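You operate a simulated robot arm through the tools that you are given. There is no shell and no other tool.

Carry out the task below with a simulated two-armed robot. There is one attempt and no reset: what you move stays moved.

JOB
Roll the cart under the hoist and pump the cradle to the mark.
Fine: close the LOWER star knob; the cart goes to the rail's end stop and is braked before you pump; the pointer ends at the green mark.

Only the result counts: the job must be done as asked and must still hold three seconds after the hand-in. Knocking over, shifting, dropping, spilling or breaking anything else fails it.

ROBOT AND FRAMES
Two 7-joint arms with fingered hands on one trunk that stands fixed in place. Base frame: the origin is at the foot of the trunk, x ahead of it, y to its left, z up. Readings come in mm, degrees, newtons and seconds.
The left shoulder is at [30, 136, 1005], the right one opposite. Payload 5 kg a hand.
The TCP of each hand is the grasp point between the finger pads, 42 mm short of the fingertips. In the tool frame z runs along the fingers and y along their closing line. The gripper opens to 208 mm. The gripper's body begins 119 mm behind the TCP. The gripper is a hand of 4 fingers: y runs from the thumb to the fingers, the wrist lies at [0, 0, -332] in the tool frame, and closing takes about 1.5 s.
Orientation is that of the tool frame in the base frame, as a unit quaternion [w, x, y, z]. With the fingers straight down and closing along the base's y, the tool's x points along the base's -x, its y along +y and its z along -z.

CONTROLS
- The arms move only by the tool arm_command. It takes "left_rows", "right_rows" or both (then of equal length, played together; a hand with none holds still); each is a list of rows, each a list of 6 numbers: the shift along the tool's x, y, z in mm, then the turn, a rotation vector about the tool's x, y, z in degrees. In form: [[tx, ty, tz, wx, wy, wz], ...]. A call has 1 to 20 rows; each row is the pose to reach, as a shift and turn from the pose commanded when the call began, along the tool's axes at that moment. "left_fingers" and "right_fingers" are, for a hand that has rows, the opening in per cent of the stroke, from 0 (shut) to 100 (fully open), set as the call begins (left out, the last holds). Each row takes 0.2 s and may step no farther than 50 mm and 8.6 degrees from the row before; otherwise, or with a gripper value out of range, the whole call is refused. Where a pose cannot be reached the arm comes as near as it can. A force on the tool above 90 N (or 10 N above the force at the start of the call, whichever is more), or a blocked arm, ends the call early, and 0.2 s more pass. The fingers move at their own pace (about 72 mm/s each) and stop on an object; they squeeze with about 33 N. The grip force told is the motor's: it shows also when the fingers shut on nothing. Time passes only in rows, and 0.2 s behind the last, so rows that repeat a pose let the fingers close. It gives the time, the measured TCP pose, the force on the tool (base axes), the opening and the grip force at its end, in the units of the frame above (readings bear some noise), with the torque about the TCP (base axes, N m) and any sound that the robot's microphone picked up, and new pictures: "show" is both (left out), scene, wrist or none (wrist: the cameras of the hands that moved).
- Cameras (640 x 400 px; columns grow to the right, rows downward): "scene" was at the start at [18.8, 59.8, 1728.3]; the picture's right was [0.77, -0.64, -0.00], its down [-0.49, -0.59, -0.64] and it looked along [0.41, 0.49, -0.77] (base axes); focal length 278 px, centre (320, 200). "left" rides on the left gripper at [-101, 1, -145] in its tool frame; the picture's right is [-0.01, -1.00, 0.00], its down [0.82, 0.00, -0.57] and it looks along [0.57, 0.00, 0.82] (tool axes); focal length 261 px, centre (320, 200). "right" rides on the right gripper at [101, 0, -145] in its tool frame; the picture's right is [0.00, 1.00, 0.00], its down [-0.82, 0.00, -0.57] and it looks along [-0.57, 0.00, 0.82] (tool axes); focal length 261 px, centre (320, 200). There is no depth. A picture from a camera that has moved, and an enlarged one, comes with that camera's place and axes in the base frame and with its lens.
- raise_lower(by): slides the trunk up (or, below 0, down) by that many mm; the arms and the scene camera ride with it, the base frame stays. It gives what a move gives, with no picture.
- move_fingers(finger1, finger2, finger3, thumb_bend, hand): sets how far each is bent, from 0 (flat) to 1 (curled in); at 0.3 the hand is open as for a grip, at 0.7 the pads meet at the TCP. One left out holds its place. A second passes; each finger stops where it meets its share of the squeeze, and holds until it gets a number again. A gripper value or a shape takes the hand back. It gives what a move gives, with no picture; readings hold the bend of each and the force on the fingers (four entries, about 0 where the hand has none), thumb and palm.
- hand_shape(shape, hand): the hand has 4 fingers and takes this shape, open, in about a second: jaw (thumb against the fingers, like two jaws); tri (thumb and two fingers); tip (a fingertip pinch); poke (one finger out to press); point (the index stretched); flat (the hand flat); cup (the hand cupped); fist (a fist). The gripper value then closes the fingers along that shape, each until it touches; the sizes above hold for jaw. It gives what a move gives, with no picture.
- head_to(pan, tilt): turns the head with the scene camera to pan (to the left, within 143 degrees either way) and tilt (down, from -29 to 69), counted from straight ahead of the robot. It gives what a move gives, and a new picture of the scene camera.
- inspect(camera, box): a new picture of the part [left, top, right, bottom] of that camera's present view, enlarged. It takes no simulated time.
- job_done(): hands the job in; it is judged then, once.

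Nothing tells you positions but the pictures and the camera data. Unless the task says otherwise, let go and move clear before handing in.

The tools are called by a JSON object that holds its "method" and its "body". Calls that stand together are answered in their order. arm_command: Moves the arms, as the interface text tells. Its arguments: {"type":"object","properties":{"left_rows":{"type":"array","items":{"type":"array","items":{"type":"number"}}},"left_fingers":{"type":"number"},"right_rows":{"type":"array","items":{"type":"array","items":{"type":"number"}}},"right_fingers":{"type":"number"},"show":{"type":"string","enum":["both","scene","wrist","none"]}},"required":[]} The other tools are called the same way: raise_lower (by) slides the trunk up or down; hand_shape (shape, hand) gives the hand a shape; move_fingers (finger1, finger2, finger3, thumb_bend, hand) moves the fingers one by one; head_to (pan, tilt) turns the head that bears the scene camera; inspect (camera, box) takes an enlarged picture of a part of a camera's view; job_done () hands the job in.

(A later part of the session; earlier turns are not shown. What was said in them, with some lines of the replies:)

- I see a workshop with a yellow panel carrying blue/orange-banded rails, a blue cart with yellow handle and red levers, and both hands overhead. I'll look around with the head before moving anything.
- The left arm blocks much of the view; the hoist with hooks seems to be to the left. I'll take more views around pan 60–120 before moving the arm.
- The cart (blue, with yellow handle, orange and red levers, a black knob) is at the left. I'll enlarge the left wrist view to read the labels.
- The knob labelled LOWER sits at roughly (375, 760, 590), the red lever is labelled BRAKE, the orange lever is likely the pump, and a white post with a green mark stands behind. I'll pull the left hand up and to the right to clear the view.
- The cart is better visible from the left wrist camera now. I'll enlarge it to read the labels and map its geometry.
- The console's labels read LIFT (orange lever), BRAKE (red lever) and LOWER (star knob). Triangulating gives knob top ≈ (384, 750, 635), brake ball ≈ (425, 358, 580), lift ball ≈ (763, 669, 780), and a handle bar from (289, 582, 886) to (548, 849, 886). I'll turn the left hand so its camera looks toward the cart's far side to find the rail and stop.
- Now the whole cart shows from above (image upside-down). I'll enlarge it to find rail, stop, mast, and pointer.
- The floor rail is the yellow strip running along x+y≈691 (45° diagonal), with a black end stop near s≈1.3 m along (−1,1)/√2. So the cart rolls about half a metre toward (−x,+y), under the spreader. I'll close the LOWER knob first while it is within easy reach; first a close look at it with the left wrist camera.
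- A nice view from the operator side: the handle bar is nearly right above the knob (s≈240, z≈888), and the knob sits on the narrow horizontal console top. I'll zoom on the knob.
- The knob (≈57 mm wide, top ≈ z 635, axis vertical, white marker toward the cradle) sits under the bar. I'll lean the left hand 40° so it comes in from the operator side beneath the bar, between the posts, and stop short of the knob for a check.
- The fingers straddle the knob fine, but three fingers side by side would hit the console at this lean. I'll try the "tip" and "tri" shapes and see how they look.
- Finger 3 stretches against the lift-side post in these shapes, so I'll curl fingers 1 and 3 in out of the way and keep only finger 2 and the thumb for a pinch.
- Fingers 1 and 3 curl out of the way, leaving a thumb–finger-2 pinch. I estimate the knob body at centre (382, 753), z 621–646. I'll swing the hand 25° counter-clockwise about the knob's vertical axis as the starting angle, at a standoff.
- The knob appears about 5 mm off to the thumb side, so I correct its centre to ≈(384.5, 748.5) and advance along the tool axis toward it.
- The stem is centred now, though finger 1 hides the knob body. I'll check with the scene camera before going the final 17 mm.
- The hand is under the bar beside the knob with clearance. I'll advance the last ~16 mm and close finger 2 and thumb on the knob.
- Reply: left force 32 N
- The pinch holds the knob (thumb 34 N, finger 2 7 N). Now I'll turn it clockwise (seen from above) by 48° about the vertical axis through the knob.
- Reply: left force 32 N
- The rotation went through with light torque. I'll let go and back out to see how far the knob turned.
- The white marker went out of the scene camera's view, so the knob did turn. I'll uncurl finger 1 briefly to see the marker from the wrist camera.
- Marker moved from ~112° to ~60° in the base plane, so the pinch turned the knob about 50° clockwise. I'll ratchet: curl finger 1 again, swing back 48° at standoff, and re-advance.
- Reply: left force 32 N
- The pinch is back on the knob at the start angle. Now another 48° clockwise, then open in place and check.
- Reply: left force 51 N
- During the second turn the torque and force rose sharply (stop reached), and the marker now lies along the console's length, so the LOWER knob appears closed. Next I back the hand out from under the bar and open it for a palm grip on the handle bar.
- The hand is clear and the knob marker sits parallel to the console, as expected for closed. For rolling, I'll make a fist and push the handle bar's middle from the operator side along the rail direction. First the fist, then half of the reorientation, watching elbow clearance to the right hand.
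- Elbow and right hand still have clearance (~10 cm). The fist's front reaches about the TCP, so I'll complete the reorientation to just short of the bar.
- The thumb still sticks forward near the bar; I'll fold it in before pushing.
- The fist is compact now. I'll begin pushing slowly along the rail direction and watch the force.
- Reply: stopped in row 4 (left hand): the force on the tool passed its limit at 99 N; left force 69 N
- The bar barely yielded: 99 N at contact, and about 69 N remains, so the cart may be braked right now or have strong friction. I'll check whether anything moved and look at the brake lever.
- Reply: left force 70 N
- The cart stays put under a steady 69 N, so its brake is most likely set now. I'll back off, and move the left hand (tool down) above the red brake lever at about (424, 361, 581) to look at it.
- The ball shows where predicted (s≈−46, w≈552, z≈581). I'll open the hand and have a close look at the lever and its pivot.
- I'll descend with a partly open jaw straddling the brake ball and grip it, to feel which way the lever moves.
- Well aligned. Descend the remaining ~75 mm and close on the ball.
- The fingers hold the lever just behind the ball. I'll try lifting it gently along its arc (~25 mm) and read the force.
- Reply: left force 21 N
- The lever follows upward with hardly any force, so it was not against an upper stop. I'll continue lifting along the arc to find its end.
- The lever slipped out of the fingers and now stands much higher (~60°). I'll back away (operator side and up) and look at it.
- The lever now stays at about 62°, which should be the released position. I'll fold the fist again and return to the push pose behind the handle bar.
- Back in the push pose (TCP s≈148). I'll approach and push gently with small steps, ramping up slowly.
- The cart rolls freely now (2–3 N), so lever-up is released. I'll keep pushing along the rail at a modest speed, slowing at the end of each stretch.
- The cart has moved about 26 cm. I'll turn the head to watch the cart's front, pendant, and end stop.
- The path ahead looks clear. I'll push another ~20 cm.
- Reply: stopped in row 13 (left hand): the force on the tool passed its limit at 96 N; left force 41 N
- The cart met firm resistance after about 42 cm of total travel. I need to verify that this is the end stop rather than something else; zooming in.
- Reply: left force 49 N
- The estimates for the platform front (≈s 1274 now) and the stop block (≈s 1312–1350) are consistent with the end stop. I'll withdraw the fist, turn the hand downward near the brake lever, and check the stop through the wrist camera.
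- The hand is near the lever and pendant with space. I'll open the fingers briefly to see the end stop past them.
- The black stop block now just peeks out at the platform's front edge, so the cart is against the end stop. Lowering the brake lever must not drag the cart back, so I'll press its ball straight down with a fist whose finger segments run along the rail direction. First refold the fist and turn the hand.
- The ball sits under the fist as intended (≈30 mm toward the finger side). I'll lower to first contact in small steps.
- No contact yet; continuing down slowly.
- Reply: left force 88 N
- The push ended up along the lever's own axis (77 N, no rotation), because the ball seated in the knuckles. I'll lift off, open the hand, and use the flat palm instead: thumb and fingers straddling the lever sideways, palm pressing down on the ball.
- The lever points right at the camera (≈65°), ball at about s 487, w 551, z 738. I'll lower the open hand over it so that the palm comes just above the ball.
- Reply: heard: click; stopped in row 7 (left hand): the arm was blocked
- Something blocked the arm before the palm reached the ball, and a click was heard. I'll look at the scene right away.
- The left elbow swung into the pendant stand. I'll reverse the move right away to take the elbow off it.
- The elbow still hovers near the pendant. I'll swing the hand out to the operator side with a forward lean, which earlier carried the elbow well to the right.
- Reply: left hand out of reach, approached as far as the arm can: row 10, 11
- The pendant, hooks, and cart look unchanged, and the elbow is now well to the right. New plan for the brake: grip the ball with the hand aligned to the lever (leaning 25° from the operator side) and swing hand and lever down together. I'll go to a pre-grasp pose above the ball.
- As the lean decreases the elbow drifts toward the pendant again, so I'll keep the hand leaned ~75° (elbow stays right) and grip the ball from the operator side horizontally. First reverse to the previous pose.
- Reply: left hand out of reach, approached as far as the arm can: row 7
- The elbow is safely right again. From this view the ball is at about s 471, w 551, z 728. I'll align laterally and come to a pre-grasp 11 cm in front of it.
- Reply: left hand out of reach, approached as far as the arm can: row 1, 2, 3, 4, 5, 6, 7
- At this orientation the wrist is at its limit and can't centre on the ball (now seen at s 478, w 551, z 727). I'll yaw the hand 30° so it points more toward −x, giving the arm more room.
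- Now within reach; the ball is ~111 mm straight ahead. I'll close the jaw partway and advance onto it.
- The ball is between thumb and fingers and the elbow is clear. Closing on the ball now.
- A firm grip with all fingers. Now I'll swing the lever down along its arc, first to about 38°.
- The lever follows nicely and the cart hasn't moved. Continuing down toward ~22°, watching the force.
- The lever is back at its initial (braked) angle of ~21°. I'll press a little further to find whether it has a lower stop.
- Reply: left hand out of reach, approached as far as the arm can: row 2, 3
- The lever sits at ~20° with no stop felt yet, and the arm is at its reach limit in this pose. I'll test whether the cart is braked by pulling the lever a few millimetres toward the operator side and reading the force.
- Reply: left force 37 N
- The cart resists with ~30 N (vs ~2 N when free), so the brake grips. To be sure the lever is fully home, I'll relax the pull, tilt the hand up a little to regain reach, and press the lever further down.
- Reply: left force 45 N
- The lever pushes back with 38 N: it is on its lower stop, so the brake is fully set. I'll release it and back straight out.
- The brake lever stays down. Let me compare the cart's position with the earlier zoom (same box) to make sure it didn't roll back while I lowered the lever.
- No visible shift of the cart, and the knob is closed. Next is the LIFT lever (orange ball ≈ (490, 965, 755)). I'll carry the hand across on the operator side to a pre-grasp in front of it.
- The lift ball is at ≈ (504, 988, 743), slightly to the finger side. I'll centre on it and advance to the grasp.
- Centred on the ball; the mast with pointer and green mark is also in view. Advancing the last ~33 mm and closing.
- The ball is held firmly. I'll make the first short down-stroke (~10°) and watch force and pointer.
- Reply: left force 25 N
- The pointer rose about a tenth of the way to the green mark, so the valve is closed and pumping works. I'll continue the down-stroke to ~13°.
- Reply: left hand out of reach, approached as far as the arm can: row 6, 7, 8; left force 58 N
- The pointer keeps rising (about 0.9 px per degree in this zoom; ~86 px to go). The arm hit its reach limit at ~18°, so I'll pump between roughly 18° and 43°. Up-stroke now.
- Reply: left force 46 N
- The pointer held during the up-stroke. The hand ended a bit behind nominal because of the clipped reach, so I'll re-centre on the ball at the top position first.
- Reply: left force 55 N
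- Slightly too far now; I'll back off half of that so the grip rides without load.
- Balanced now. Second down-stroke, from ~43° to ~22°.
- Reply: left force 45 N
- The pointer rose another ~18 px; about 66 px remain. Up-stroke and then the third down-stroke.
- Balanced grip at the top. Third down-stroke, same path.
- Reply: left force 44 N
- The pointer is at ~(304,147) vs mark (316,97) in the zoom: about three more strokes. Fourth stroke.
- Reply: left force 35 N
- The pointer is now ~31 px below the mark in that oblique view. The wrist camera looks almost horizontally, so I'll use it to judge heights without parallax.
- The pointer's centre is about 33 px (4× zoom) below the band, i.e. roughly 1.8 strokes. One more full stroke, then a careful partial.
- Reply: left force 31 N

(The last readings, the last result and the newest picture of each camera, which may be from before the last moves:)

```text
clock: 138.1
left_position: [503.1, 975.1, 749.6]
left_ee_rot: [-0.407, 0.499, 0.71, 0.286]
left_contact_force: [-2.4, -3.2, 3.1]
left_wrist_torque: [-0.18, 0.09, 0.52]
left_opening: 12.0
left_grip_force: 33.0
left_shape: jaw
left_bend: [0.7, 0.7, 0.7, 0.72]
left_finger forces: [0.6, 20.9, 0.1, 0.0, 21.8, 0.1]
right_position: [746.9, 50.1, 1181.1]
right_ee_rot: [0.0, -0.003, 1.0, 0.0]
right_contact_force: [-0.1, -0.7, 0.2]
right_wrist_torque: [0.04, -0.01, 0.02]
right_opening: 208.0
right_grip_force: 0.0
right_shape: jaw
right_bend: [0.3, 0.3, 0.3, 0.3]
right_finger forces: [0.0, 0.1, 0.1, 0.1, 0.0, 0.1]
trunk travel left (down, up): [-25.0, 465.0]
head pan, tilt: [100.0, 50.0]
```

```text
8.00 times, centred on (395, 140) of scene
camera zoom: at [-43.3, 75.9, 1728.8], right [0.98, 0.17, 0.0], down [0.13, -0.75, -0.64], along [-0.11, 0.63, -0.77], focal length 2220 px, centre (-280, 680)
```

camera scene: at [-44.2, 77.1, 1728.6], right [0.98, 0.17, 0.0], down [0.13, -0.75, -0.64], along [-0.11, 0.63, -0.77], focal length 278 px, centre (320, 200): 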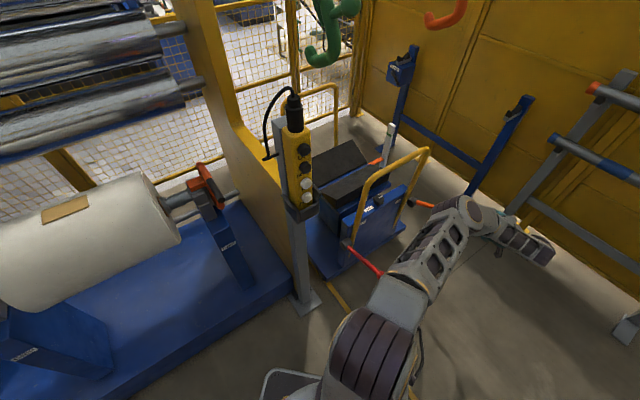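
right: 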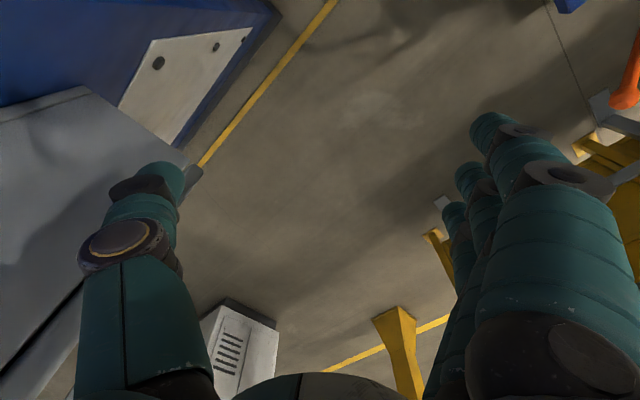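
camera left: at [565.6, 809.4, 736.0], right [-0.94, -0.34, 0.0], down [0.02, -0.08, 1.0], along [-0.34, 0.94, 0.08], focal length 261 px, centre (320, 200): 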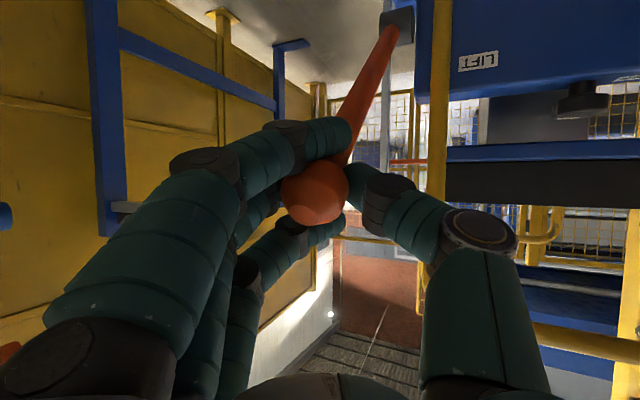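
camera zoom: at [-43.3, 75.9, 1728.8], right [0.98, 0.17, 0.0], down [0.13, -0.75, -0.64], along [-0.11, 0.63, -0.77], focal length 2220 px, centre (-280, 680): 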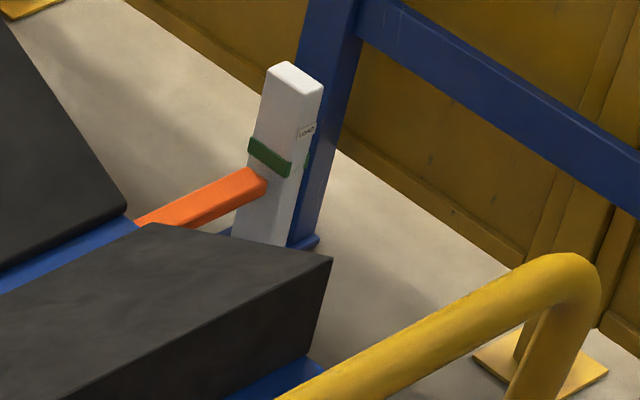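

The pointer is now about 28 px (8× zoom, ≈32 mm) below the green band; a full stroke gives ~37 px. I'll do a partial stroke of ~10° and re-check.

{"method": "arm_command", "body": {"left_rows": [[-15.4, 4.6, -2.4, 0, 0, 0], [-30.9, 8.9, -4.3, 0, 0, 0], [-46.6, 12.9, -5.2, 0, 0, 0], [-62.3, 16.7, -5.8, 0, 0, 0], [-62.3, 16.7, -5.8, 0, 0, 0]], "show": "wrist"}}

{"method": "inspect", "body": {"camera": "scene", "box": [375, 115, 415, 165]}}

{"method": "inspect", "body": {"camera": "left", "box": [340, 80, 460, 240]}}

```text
clock: 139.3
left_position: [529.0, 947.0, 696.4]
left_ee_rot: [-0.408, 0.498, 0.711, 0.285]
left_contact_force: [-5.8, 1.2, 4.5]
left_wrist_torque: [0.46, 1.44, 0.25]
left_opening: 12.6
left_grip_force: 32.6
left_shape: jaw
left_bend: [0.7, 0.69, 0.7, 0.73]
left_finger forces: [21.8, 20.1, 0.0, 0.0, 38.0, 0.0]
right_position: [747.4, 49.7, 1180.9]
right_ee_rot: [0.0, -0.003, 1.0, 0.0]
right_contact_force: [-0.4, -1.3, -1.3]
right_wrist_torque: [-0.01, -0.02, -0.02]
right_opening: 207.8
right_grip_force: 0.1
right_shape: jaw
right_bend: [0.3, 0.3, 0.3, 0.3]
right_finger forces: [0.0, 0.1, 0.1, 0.0, 0.0, 0.0]
trunk travel left (down, up): [-25.0, 465.0]
head pan, tilt: [100.0, 50.0]
camera left: at [590.8, 781.4, 683.7], right [-0.94, -0.34, 0.0], down [0.02, -0.07, 1.0], along [-0.34, 0.94, 0.08], focal length 261 px, centre (320, 200)
```

left: 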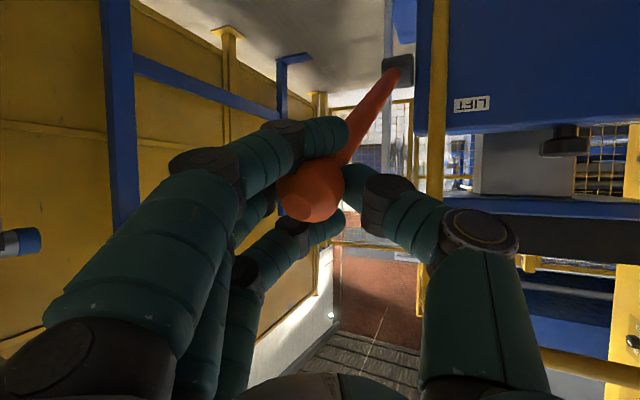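

```text
8.00 times, centred on (395, 140) of scene
camera zoom: at [-43.6, 76.1, 1728.6], right [0.98, 0.17, 0.0], down [0.13, -0.75, -0.64], along [-0.11, 0.63, -0.77], focal length 2220 px, centre (-280, 680)
```

zoom: 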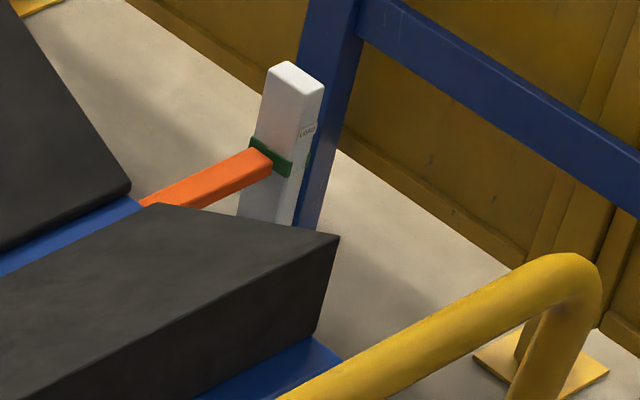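

```text
2.50 times, centred on (400, 160) of left
camera zoom: at [590.8, 781.4, 683.7], right [-0.94, -0.34, 0.0], down [0.02, -0.07, 1.0], along [-0.34, 0.94, 0.08], focal length 652 px, centre (120, 300)
```

zoom: 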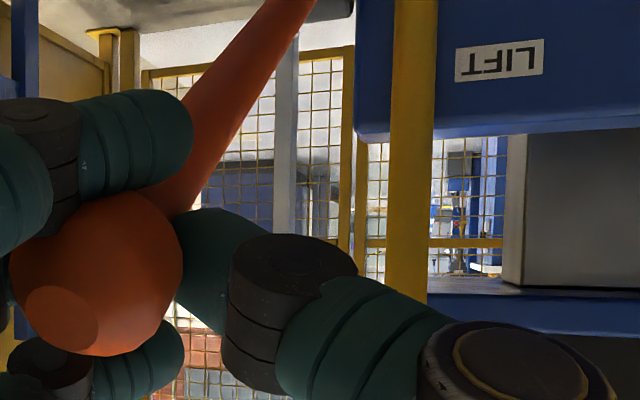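

The pointer's top edge now sits near the band's centre; its own centre is still ~8–10 px (≈10 mm) low. I'll add about 3.5°.

{"method": "arm_command", "body": {"left_rows": [[-7.3, 1.7, 0.1, 0, 0, 0], [-14.7, 3.3, 0.3, 0, 0, 0], [-22, 4.9, 0.6, 0, 0, 0], [-22, 4.9, 0.6, 0, 0, 0]], "show": "none"}}

{"method": "inspect", "body": {"camera": "scene", "box": [383, 121, 407, 145]}}

{"method": "inspect", "body": {"camera": "scene", "box": [375, 115, 415, 165]}}

```text
clock: 140.3
left_position: [536.3, 940.3, 677.9]
left_ee_rot: [-0.408, 0.497, 0.711, 0.286]
left_contact_force: [-9.4, 8.7, 1.4]
left_wrist_torque: [0.68, 1.63, 0.38]
left_opening: 13.1
left_grip_force: 33.2
left_shape: jaw
left_bend: [0.7, 0.69, 0.7, 0.73]
left_finger forces: [26.6, 21.9, 0.0, 0.0, 37.3, 0.0]
right_position: [747.1, 51.3, 1179.8]
right_ee_rot: [0.0, -0.004, 1.0, 0.0]
right_contact_force: [0.2, -0.7, 0.3]
right_wrist_torque: [-0.05, 0.0, -0.01]
right_opening: 207.8
right_grip_force: 0.1
right_shape: jaw
right_bend: [0.3, 0.3, 0.3, 0.3]
right_finger forces: [0.1, 0.0, 0.0, 0.0, 0.1, 0.0]
trunk travel left (down, up): [-25.0, 465.0]
head pan, tilt: [100.0, 50.0]
```

```text
16.00 times, centred on (395, 133) of scene
camera zoom: at [-44.0, 76.9, 1728.7], right [0.98, 0.17, 0.0], down [0.13, -0.75, -0.64], along [-0.11, 0.63, -0.77], focal length 4441 px, centre (-880, 1272)
```

zoom: 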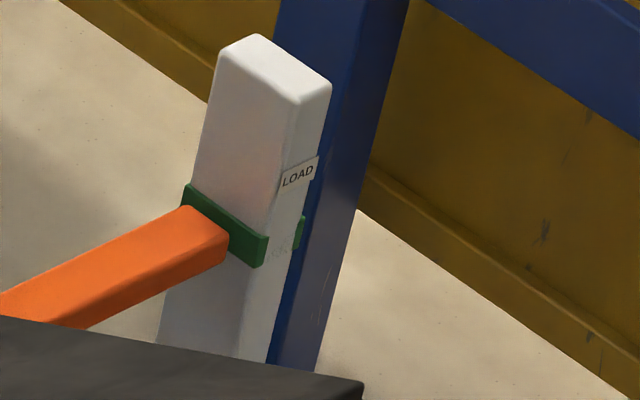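

```text
8.00 times, centred on (395, 140) of scene
camera zoom: at [-44.0, 76.9, 1728.7], right [0.98, 0.17, 0.0], down [0.13, -0.75, -0.64], along [-0.11, 0.63, -0.77], focal length 2220 px, centre (-280, 680)
```

zoom: 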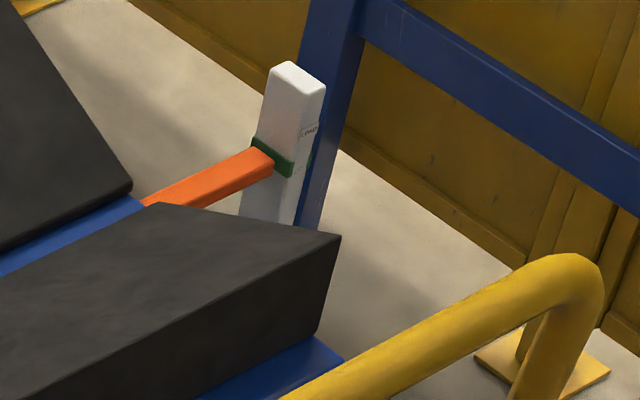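

Odd: the pointer barely moved with that increment. I'll look at the wrist view and lever position before doing more.

{"method": "arm_command", "body": {"left_rows": [[0, 0, 0, 0, 0, 0], [0, 0, 0, 0, 0, 0]], "show": "both"}}

{"method": "inspect", "body": {"camera": "scene", "box": [383, 121, 407, 145]}}

```text
clock: 140.9
left_position: [534.9, 939.5, 677.7]
left_ee_rot: [-0.409, 0.497, 0.711, 0.285]
left_contact_force: [-12.4, 11.4, 0.3]
left_wrist_torque: [0.7, 1.72, 0.41]
left_opening: 13.1
left_grip_force: 33.6
left_shape: jaw
left_bend: [0.7, 0.69, 0.7, 0.73]
left_finger forces: [27.0, 22.4, 0.0, 0.0, 37.3, 0.0]
right_position: [746.4, 51.6, 1180.4]
right_ee_rot: [0.0, -0.004, 1.0, 0.0]
right_contact_force: [0.4, 0.3, -0.9]
right_wrist_torque: [-0.03, 0.03, 0.01]
right_opening: 207.9
right_grip_force: 0.0
right_shape: jaw
right_bend: [0.3, 0.3, 0.3, 0.3]
right_finger forces: [0.0, 0.0, 0.0, 0.1, 0.0, 0.0]
trunk travel left (down, up): [-25.0, 465.0]
head pan, tilt: [100.0, 50.0]
camera scene: at [-43.9, 77.1, 1728.7], right [0.98, 0.17, 0.0], down [0.13, -0.75, -0.64], along [-0.11, 0.63, -0.77], focal length 278 px, centre (320, 200)
camera left: at [597.7, 774.0, 665.1], right [-0.94, -0.35, 0.0], down [0.02, -0.08, 1.0], along [-0.35, 0.94, 0.08], focal length 261 px, centre (320, 200)
```

scene: 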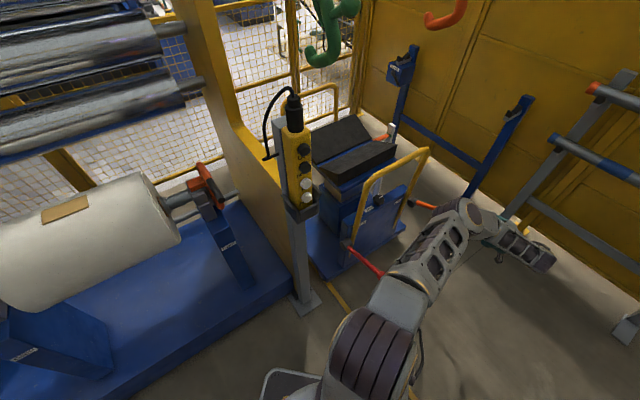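
left: 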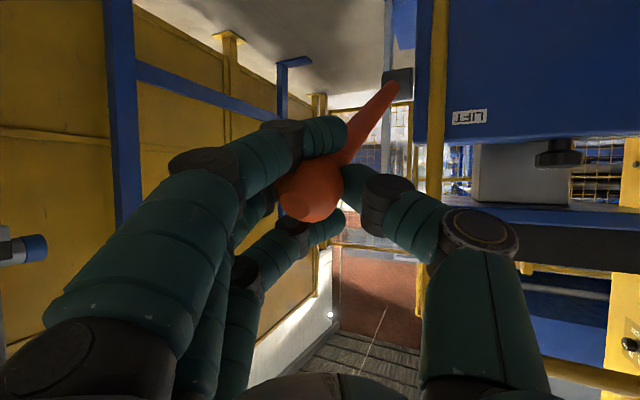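

```text
16.00 times, centred on (395, 133) of scene
camera zoom: at [-43.9, 77.1, 1728.7], right [0.98, 0.17, 0.0], down [0.13, -0.75, -0.64], along [-0.11, 0.63, -0.77], focal length 4441 px, centre (-880, 1272)
```

zoom: 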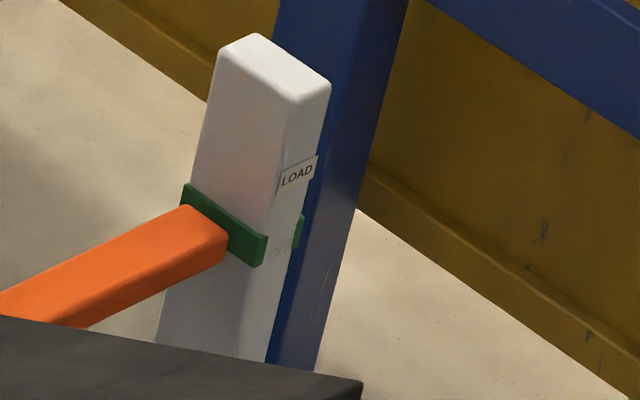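

The lever follows the hand, but the cradle didn't rise on that last bit; perhaps it's at the pointer's limit, or a small dead zone. Because the oblique view suffers parallax, I'll return the lever to the top (no effect on the cradle), release it, and look at the mast horizontally from mark height.

{"method": "arm_command", "body": {"left_rows": [[11, -2.5, -0.4, 0, 0, 0], [22, -4.9, -0.6, 0, 0, 0], [37.7, -8.6, -0.8, 0, 0, 0], [53.4, -12.7, 0.6, 0, 0, 0], [69, -17, 2.9, 0, 0, 0], [84.3, -21.6, 5.2, 0, 0, 0], [84.3, -21.6, 5.2, 0, 0, 0]], "show": "none"}}

{"method": "inspect", "body": {"camera": "scene", "box": [383, 121, 407, 145]}}

{"method": "arm_command", "body": {"left_rows": [[0, 0, 0, 0, 0, 0], [0, 0, 0, 0, 0, 0], [0, 0, 0, 0, 0, 0], [0, 0, 0, 0, 0, 0], [0, 0, 0, 0, 0, 0], [0, 0, 0, 0, 0, 0]], "left_fingers": 70, "show": "wrist"}}

```text
clock: 142.5
left_position: [503.0, 975.0, 747.7]
left_ee_rot: [-0.408, 0.498, 0.71, 0.286]
left_contact_force: [-3.1, -10.4, 6.5]
left_wrist_torque: [-0.18, 0.18, 0.57]
left_opening: 12.5
left_grip_force: 33.0
left_shape: jaw
left_bend: [0.7, 0.69, 0.7, 0.73]
left_finger forces: [1.0, 18.0, 0.0, 0.0, 24.7, 0.0]
right_position: [747.0, 49.8, 1180.5]
right_ee_rot: [0.0, -0.003, 1.0, 0.0]
right_contact_force: [-0.2, -1.0, 0.3]
right_wrist_torque: [0.02, 0.01, -0.04]
right_opening: 207.9
right_grip_force: 0.1
right_shape: jaw
right_bend: [0.3, 0.3, 0.3, 0.3]
right_finger forces: [0.1, 0.1, 0.0, 0.0, 0.0, 0.1]
trunk travel left (down, up): [-25.0, 465.0]
head pan, tilt: [100.0, 50.0]
```

```text
16.00 times, centred on (395, 133) of scene
camera zoom: at [-43.6, 74.9, 1728.8], right [0.98, 0.17, 0.0], down [0.13, -0.75, -0.64], along [-0.11, 0.63, -0.77], focal length 4441 px, centre (-880, 1272)
```

zoom: 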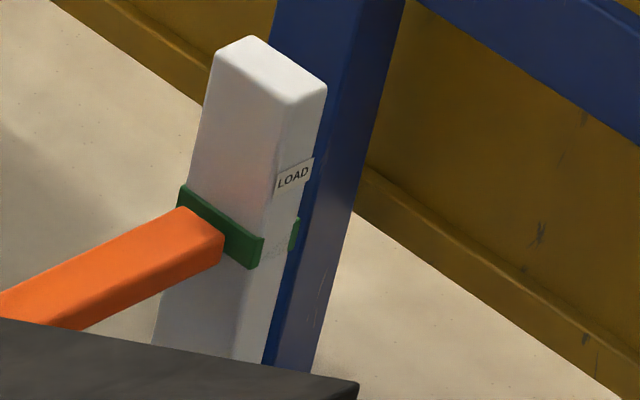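

```text
clock: 143.9
left_position: [501.1, 977.8, 747.2]
left_ee_rot: [-0.408, 0.497, 0.711, 0.285]
left_contact_force: [0.4, 0.3, -0.8]
left_wrist_torque: [-0.02, -0.01, -0.05]
left_opening: 145.1
left_grip_force: 0.0
left_shape: jaw
left_bend: [0.28, 0.28, 0.28, 0.57]
left_finger forces: [0.1, 0.1, 0.0, 0.0, 0.1, 0.0]
right_position: [748.2, 51.8, 1180.3]
right_ee_rot: [0.0, -0.004, 1.0, 0.0]
right_contact_force: [0.1, -0.6, -0.7]
right_wrist_torque: [0.0, -0.01, 0.01]
right_opening: 207.8
right_grip_force: 0.1
right_shape: jaw
right_bend: [0.3, 0.3, 0.3, 0.3]
right_finger forces: [0.0, 0.0, 0.1, 0.0, 0.0, 0.1]
trunk travel left (down, up): [-25.0, 465.0]
head pan, tilt: [100.0, 50.0]
camera left: at [563.3, 811.6, 733.9], right [-0.94, -0.35, 0.0], down [0.02, -0.08, 1.0], along [-0.34, 0.94, 0.08], focal length 261 px, centre (320, 200)
```

left: 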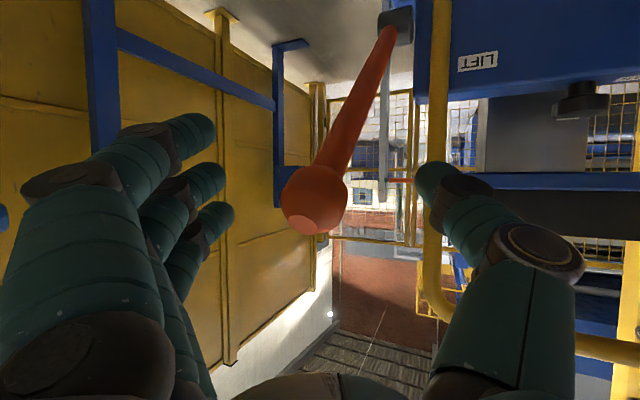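

Lever released and staying put. Now the mast is in view near camera height; zooming.

{"method": "inspect", "body": {"camera": "left", "box": [360, 155, 420, 200]}}

{"method": "inspect", "body": {"camera": "left", "box": [375, 165, 405, 187]}}

```text
8.89 times, centred on (390, 178) of left
camera zoom: at [563.3, 811.6, 733.9], right [-0.94, -0.35, 0.0], down [0.02, -0.08, 1.0], along [-0.34, 0.94, 0.08], focal length 2317 px, centre (-302, 400)
```

zoom: 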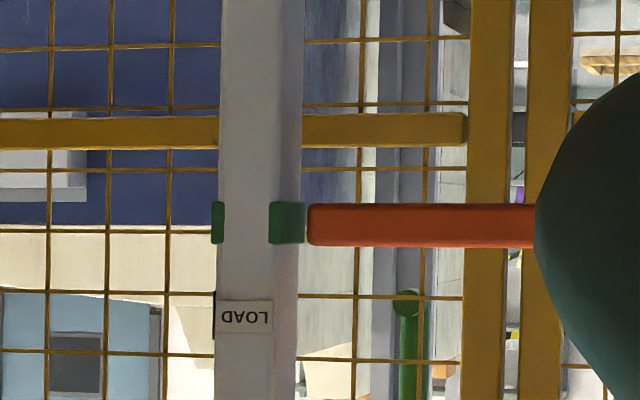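

```text
16.00 times, centred on (390, 176) of left
camera zoom: at [563.3, 811.6, 733.9], right [-0.94, -0.35, 0.0], down [0.02, -0.08, 1.0], along [-0.34, 0.94, 0.08], focal length 4170 px, centre (-800, 584)
```

zoom: 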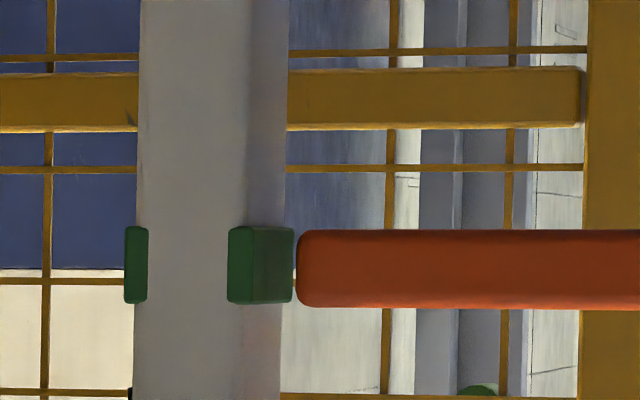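

Seen horizontally, the pointer and the green mark coincide within about 1 mm. Now I'll withdraw the hand straight back from the lift lever and up, clear of everything.

{"method": "arm_command", "body": {"left_rows": [[0, 0, -30, 0, 0, 0], [0, 0, -65, 0, 0, 0], [0, 0, -105, 0, 0, 0], [0, 0, -145, 0, 0, 0], [20, 0, -185, 0, 0, 0], [45, 0, -220, 0, 0, 0], [70, 0, -250, 0, 0, 0]], "show": "both"}}

{"method": "inspect", "body": {"camera": "left", "box": [320, 130, 420, 210]}}

{"method": "inspect", "body": {"camera": "scene", "box": [280, 100, 480, 300]}}

```text
clock: 145.5
left_position: [561.8, 809.0, 933.0]
left_ee_rot: [-0.407, 0.498, 0.711, 0.285]
left_contact_force: [-0.1, 0.4, -1.3]
left_wrist_torque: [0.07, -0.03, -0.05]
left_opening: 145.3
left_grip_force: 0.1
left_shape: jaw
left_bend: [0.28, 0.28, 0.28, 0.57]
left_finger forces: [0.0, 0.0, 0.0, 0.0, 0.1, 0.0]
right_position: [747.9, 49.5, 1182.2]
right_ee_rot: [0.0, -0.004, 1.0, 0.0]
right_contact_force: [0.4, -1.3, 0.2]
right_wrist_torque: [0.15, -0.03, 0.01]
right_opening: 208.1
right_grip_force: 0.0
right_shape: jaw
right_bend: [0.3, 0.3, 0.3, 0.3]
right_finger forces: [0.0, 0.1, 0.0, 0.0, 0.0, 0.0]
trunk travel left (down, up): [-25.0, 465.0]
head pan, tilt: [100.0, 50.0]
camera scene: at [-43.8, 75.5, 1728.8], right [0.98, 0.17, 0.0], down [0.13, -0.75, -0.64], along [-0.11, 0.63, -0.77], focal length 278 px, centre (320, 200)
camera left: at [624.1, 641.8, 919.9], right [-0.94, -0.34, 0.0], down [0.02, -0.08, 1.0], along [-0.34, 0.94, 0.08], focal length 261 px, centre (320, 200)
```

scene: 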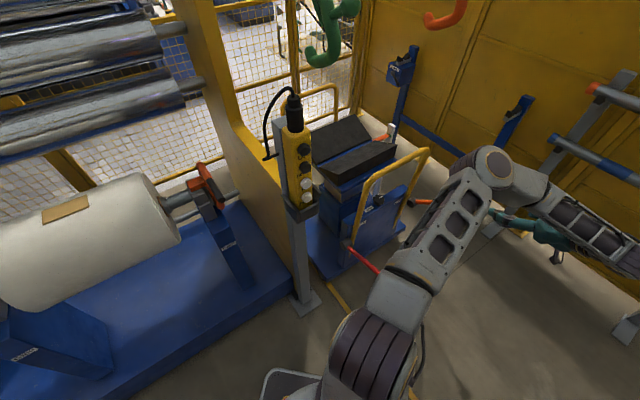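
left: 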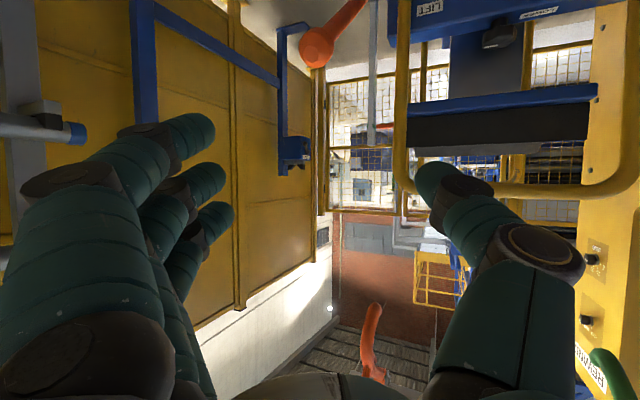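

```text
5.00 times, centred on (370, 170) of left
camera zoom: at [624.1, 641.8, 919.9], right [-0.94, -0.34, 0.0], down [0.02, -0.08, 1.0], along [-0.34, 0.94, 0.08], focal length 1303 px, centre (70, 350)
```

zoom: 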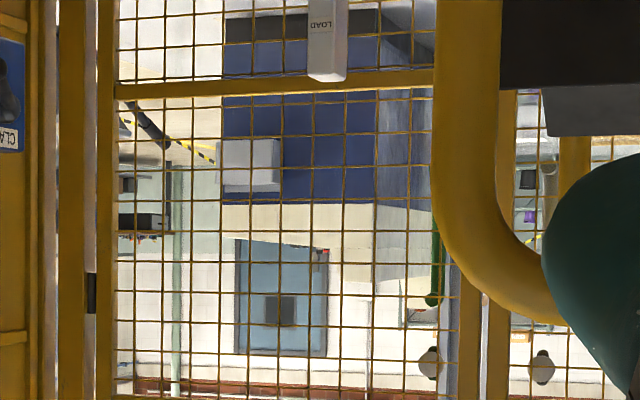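

```text
2.00 times, centred on (380, 200) of scene
camera zoom: at [-43.8, 75.5, 1728.8], right [0.98, 0.17, 0.0], down [0.13, -0.75, -0.64], along [-0.11, 0.63, -0.77], focal length 555 px, centre (200, 200)
```

zoom: 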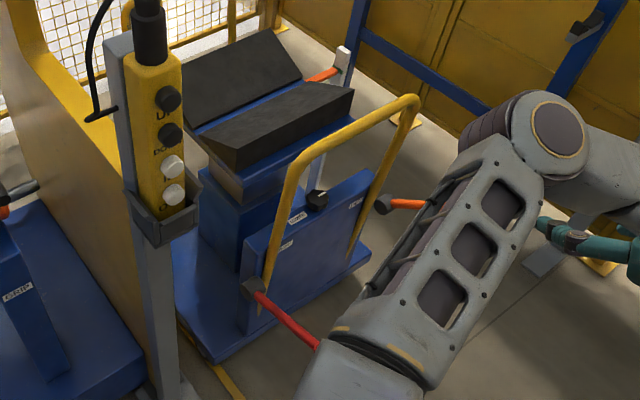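

Everything is released and clear. One last check of the pointer, knob, and brake lever from the head camera before handing in.

{"method": "inspect", "body": {"camera": "scene", "box": [383, 121, 407, 145]}}

{"method": "inspect", "body": {"camera": "scene", "box": [330, 170, 430, 290]}}

{"method": "head_to", "body": {"pan": 70, "tilt": 15}}

```text
16.00 times, centred on (395, 133) of scene
camera zoom: at [-43.8, 75.5, 1728.8], right [0.98, 0.17, 0.0], down [0.13, -0.75, -0.64], along [-0.11, 0.63, -0.77], focal length 4441 px, centre (-880, 1272)
```

zoom: 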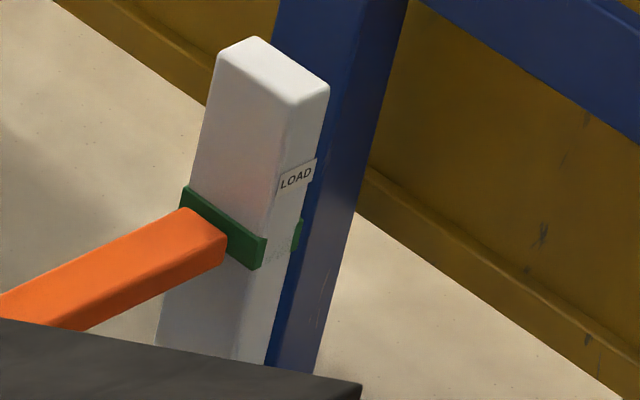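

```text
3.33 times, centred on (380, 230) of scene
camera zoom: at [-43.8, 75.5, 1728.8], right [0.98, 0.17, 0.0], down [0.13, -0.75, -0.64], along [-0.11, 0.63, -0.77], focal length 925 px, centre (120, 100)
```

zoom: 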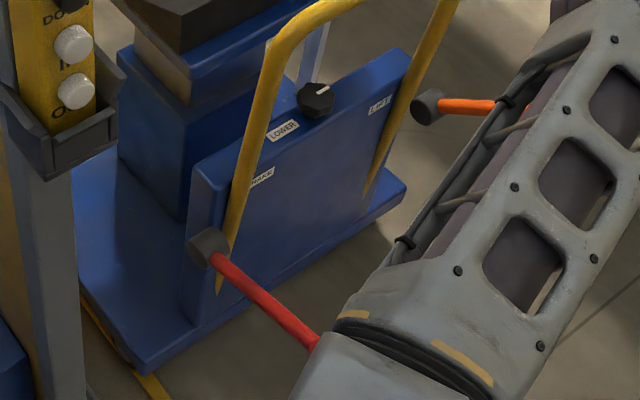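

```text
clock: 146.5
left_position: [561.4, 808.5, 931.7]
left_ee_rot: [-0.408, 0.497, 0.711, 0.285]
left_contact_force: [-0.8, 0.3, -0.2]
left_wrist_torque: [0.03, 0.03, 0.01]
left_opening: 145.0
left_grip_force: 0.0
left_shape: jaw
left_bend: [0.28, 0.28, 0.28, 0.57]
left_finger forces: [0.0, 0.0, 0.1, 0.0, 0.1, 0.0]
right_position: [746.9, 51.3, 1181.6]
right_ee_rot: [0.001, -0.003, 1.0, 0.0]
right_contact_force: [0.2, 0.4, -0.6]
right_wrist_torque: [-0.03, 0.01, 0.01]
right_opening: 208.0
right_grip_force: 0.1
right_shape: jaw
right_bend: [0.3, 0.3, 0.3, 0.3]
right_finger forces: [0.0, 0.0, 0.0, 0.0, 0.1, 0.0]
trunk travel left (down, up): [-25.0, 465.0]
head pan, tilt: [70.0, 15.0]
camera scene: at [2.1, 88.6, 1782.4], right [0.94, -0.34, 0.0], down [-0.09, -0.24, -0.97], along [0.33, 0.91, -0.26], focal length 278 px, centre (320, 200)
```

scene: 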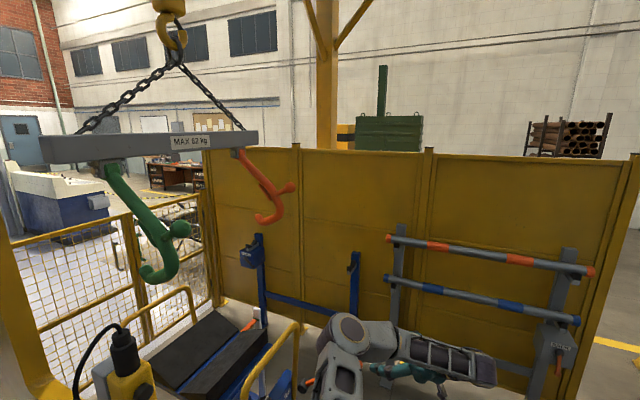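

From what I can see and measured, every condition is met:
- **Knob:** the LOWER star knob is closed. I turned it clockwise to its stop, and the cradle holds.
- **Cart:** it is at the rail's end stop, with the brake lever pressed down onto its lower stop before I pumped.
- **Pointer:** it sits on the green LOAD mark, within about 1 mm seen horizontally.
- **Surroundings:** my left elbow touched the pendant stand once with a click. The pendant, hoist and hooks still look as they did at the start.

Both hands are clear, so I'm handing in.

{"method": "job_done", "body": {}}

```text
The job is handed in.
```

The job is handed in, and as far as I could check all the conditions were met. I don't have the judge's result.

- **LOWER knob:** closed clockwise to its stop. The cradle held its height on every up-stroke, so the valve is shut.
- **Cart and brake:** the brake was on at the start, so I released it and rolled the cart until it met the end stop. I then set the brake again, with the lever down on its own stop, before pumping. The wrist camera showed the stop block at the platform's front edge. I saw no rollback after braking.
- **Pointer:** at the green LOAD mark, within about 1 mm in a level view. On the last few degrees of the final stroke the cradle did not rise any further; I don't know why.
- **Contact with the pendant:** while I was working on the brake, the left elbow bumped the hoist's pendant stand and the microphone picked up a click. I backed off straight away. The pendant, buttons, hoist and hooks looked the same afterwards, but a button may have been pressed.

Both hands were clear of the cart at hand-in.
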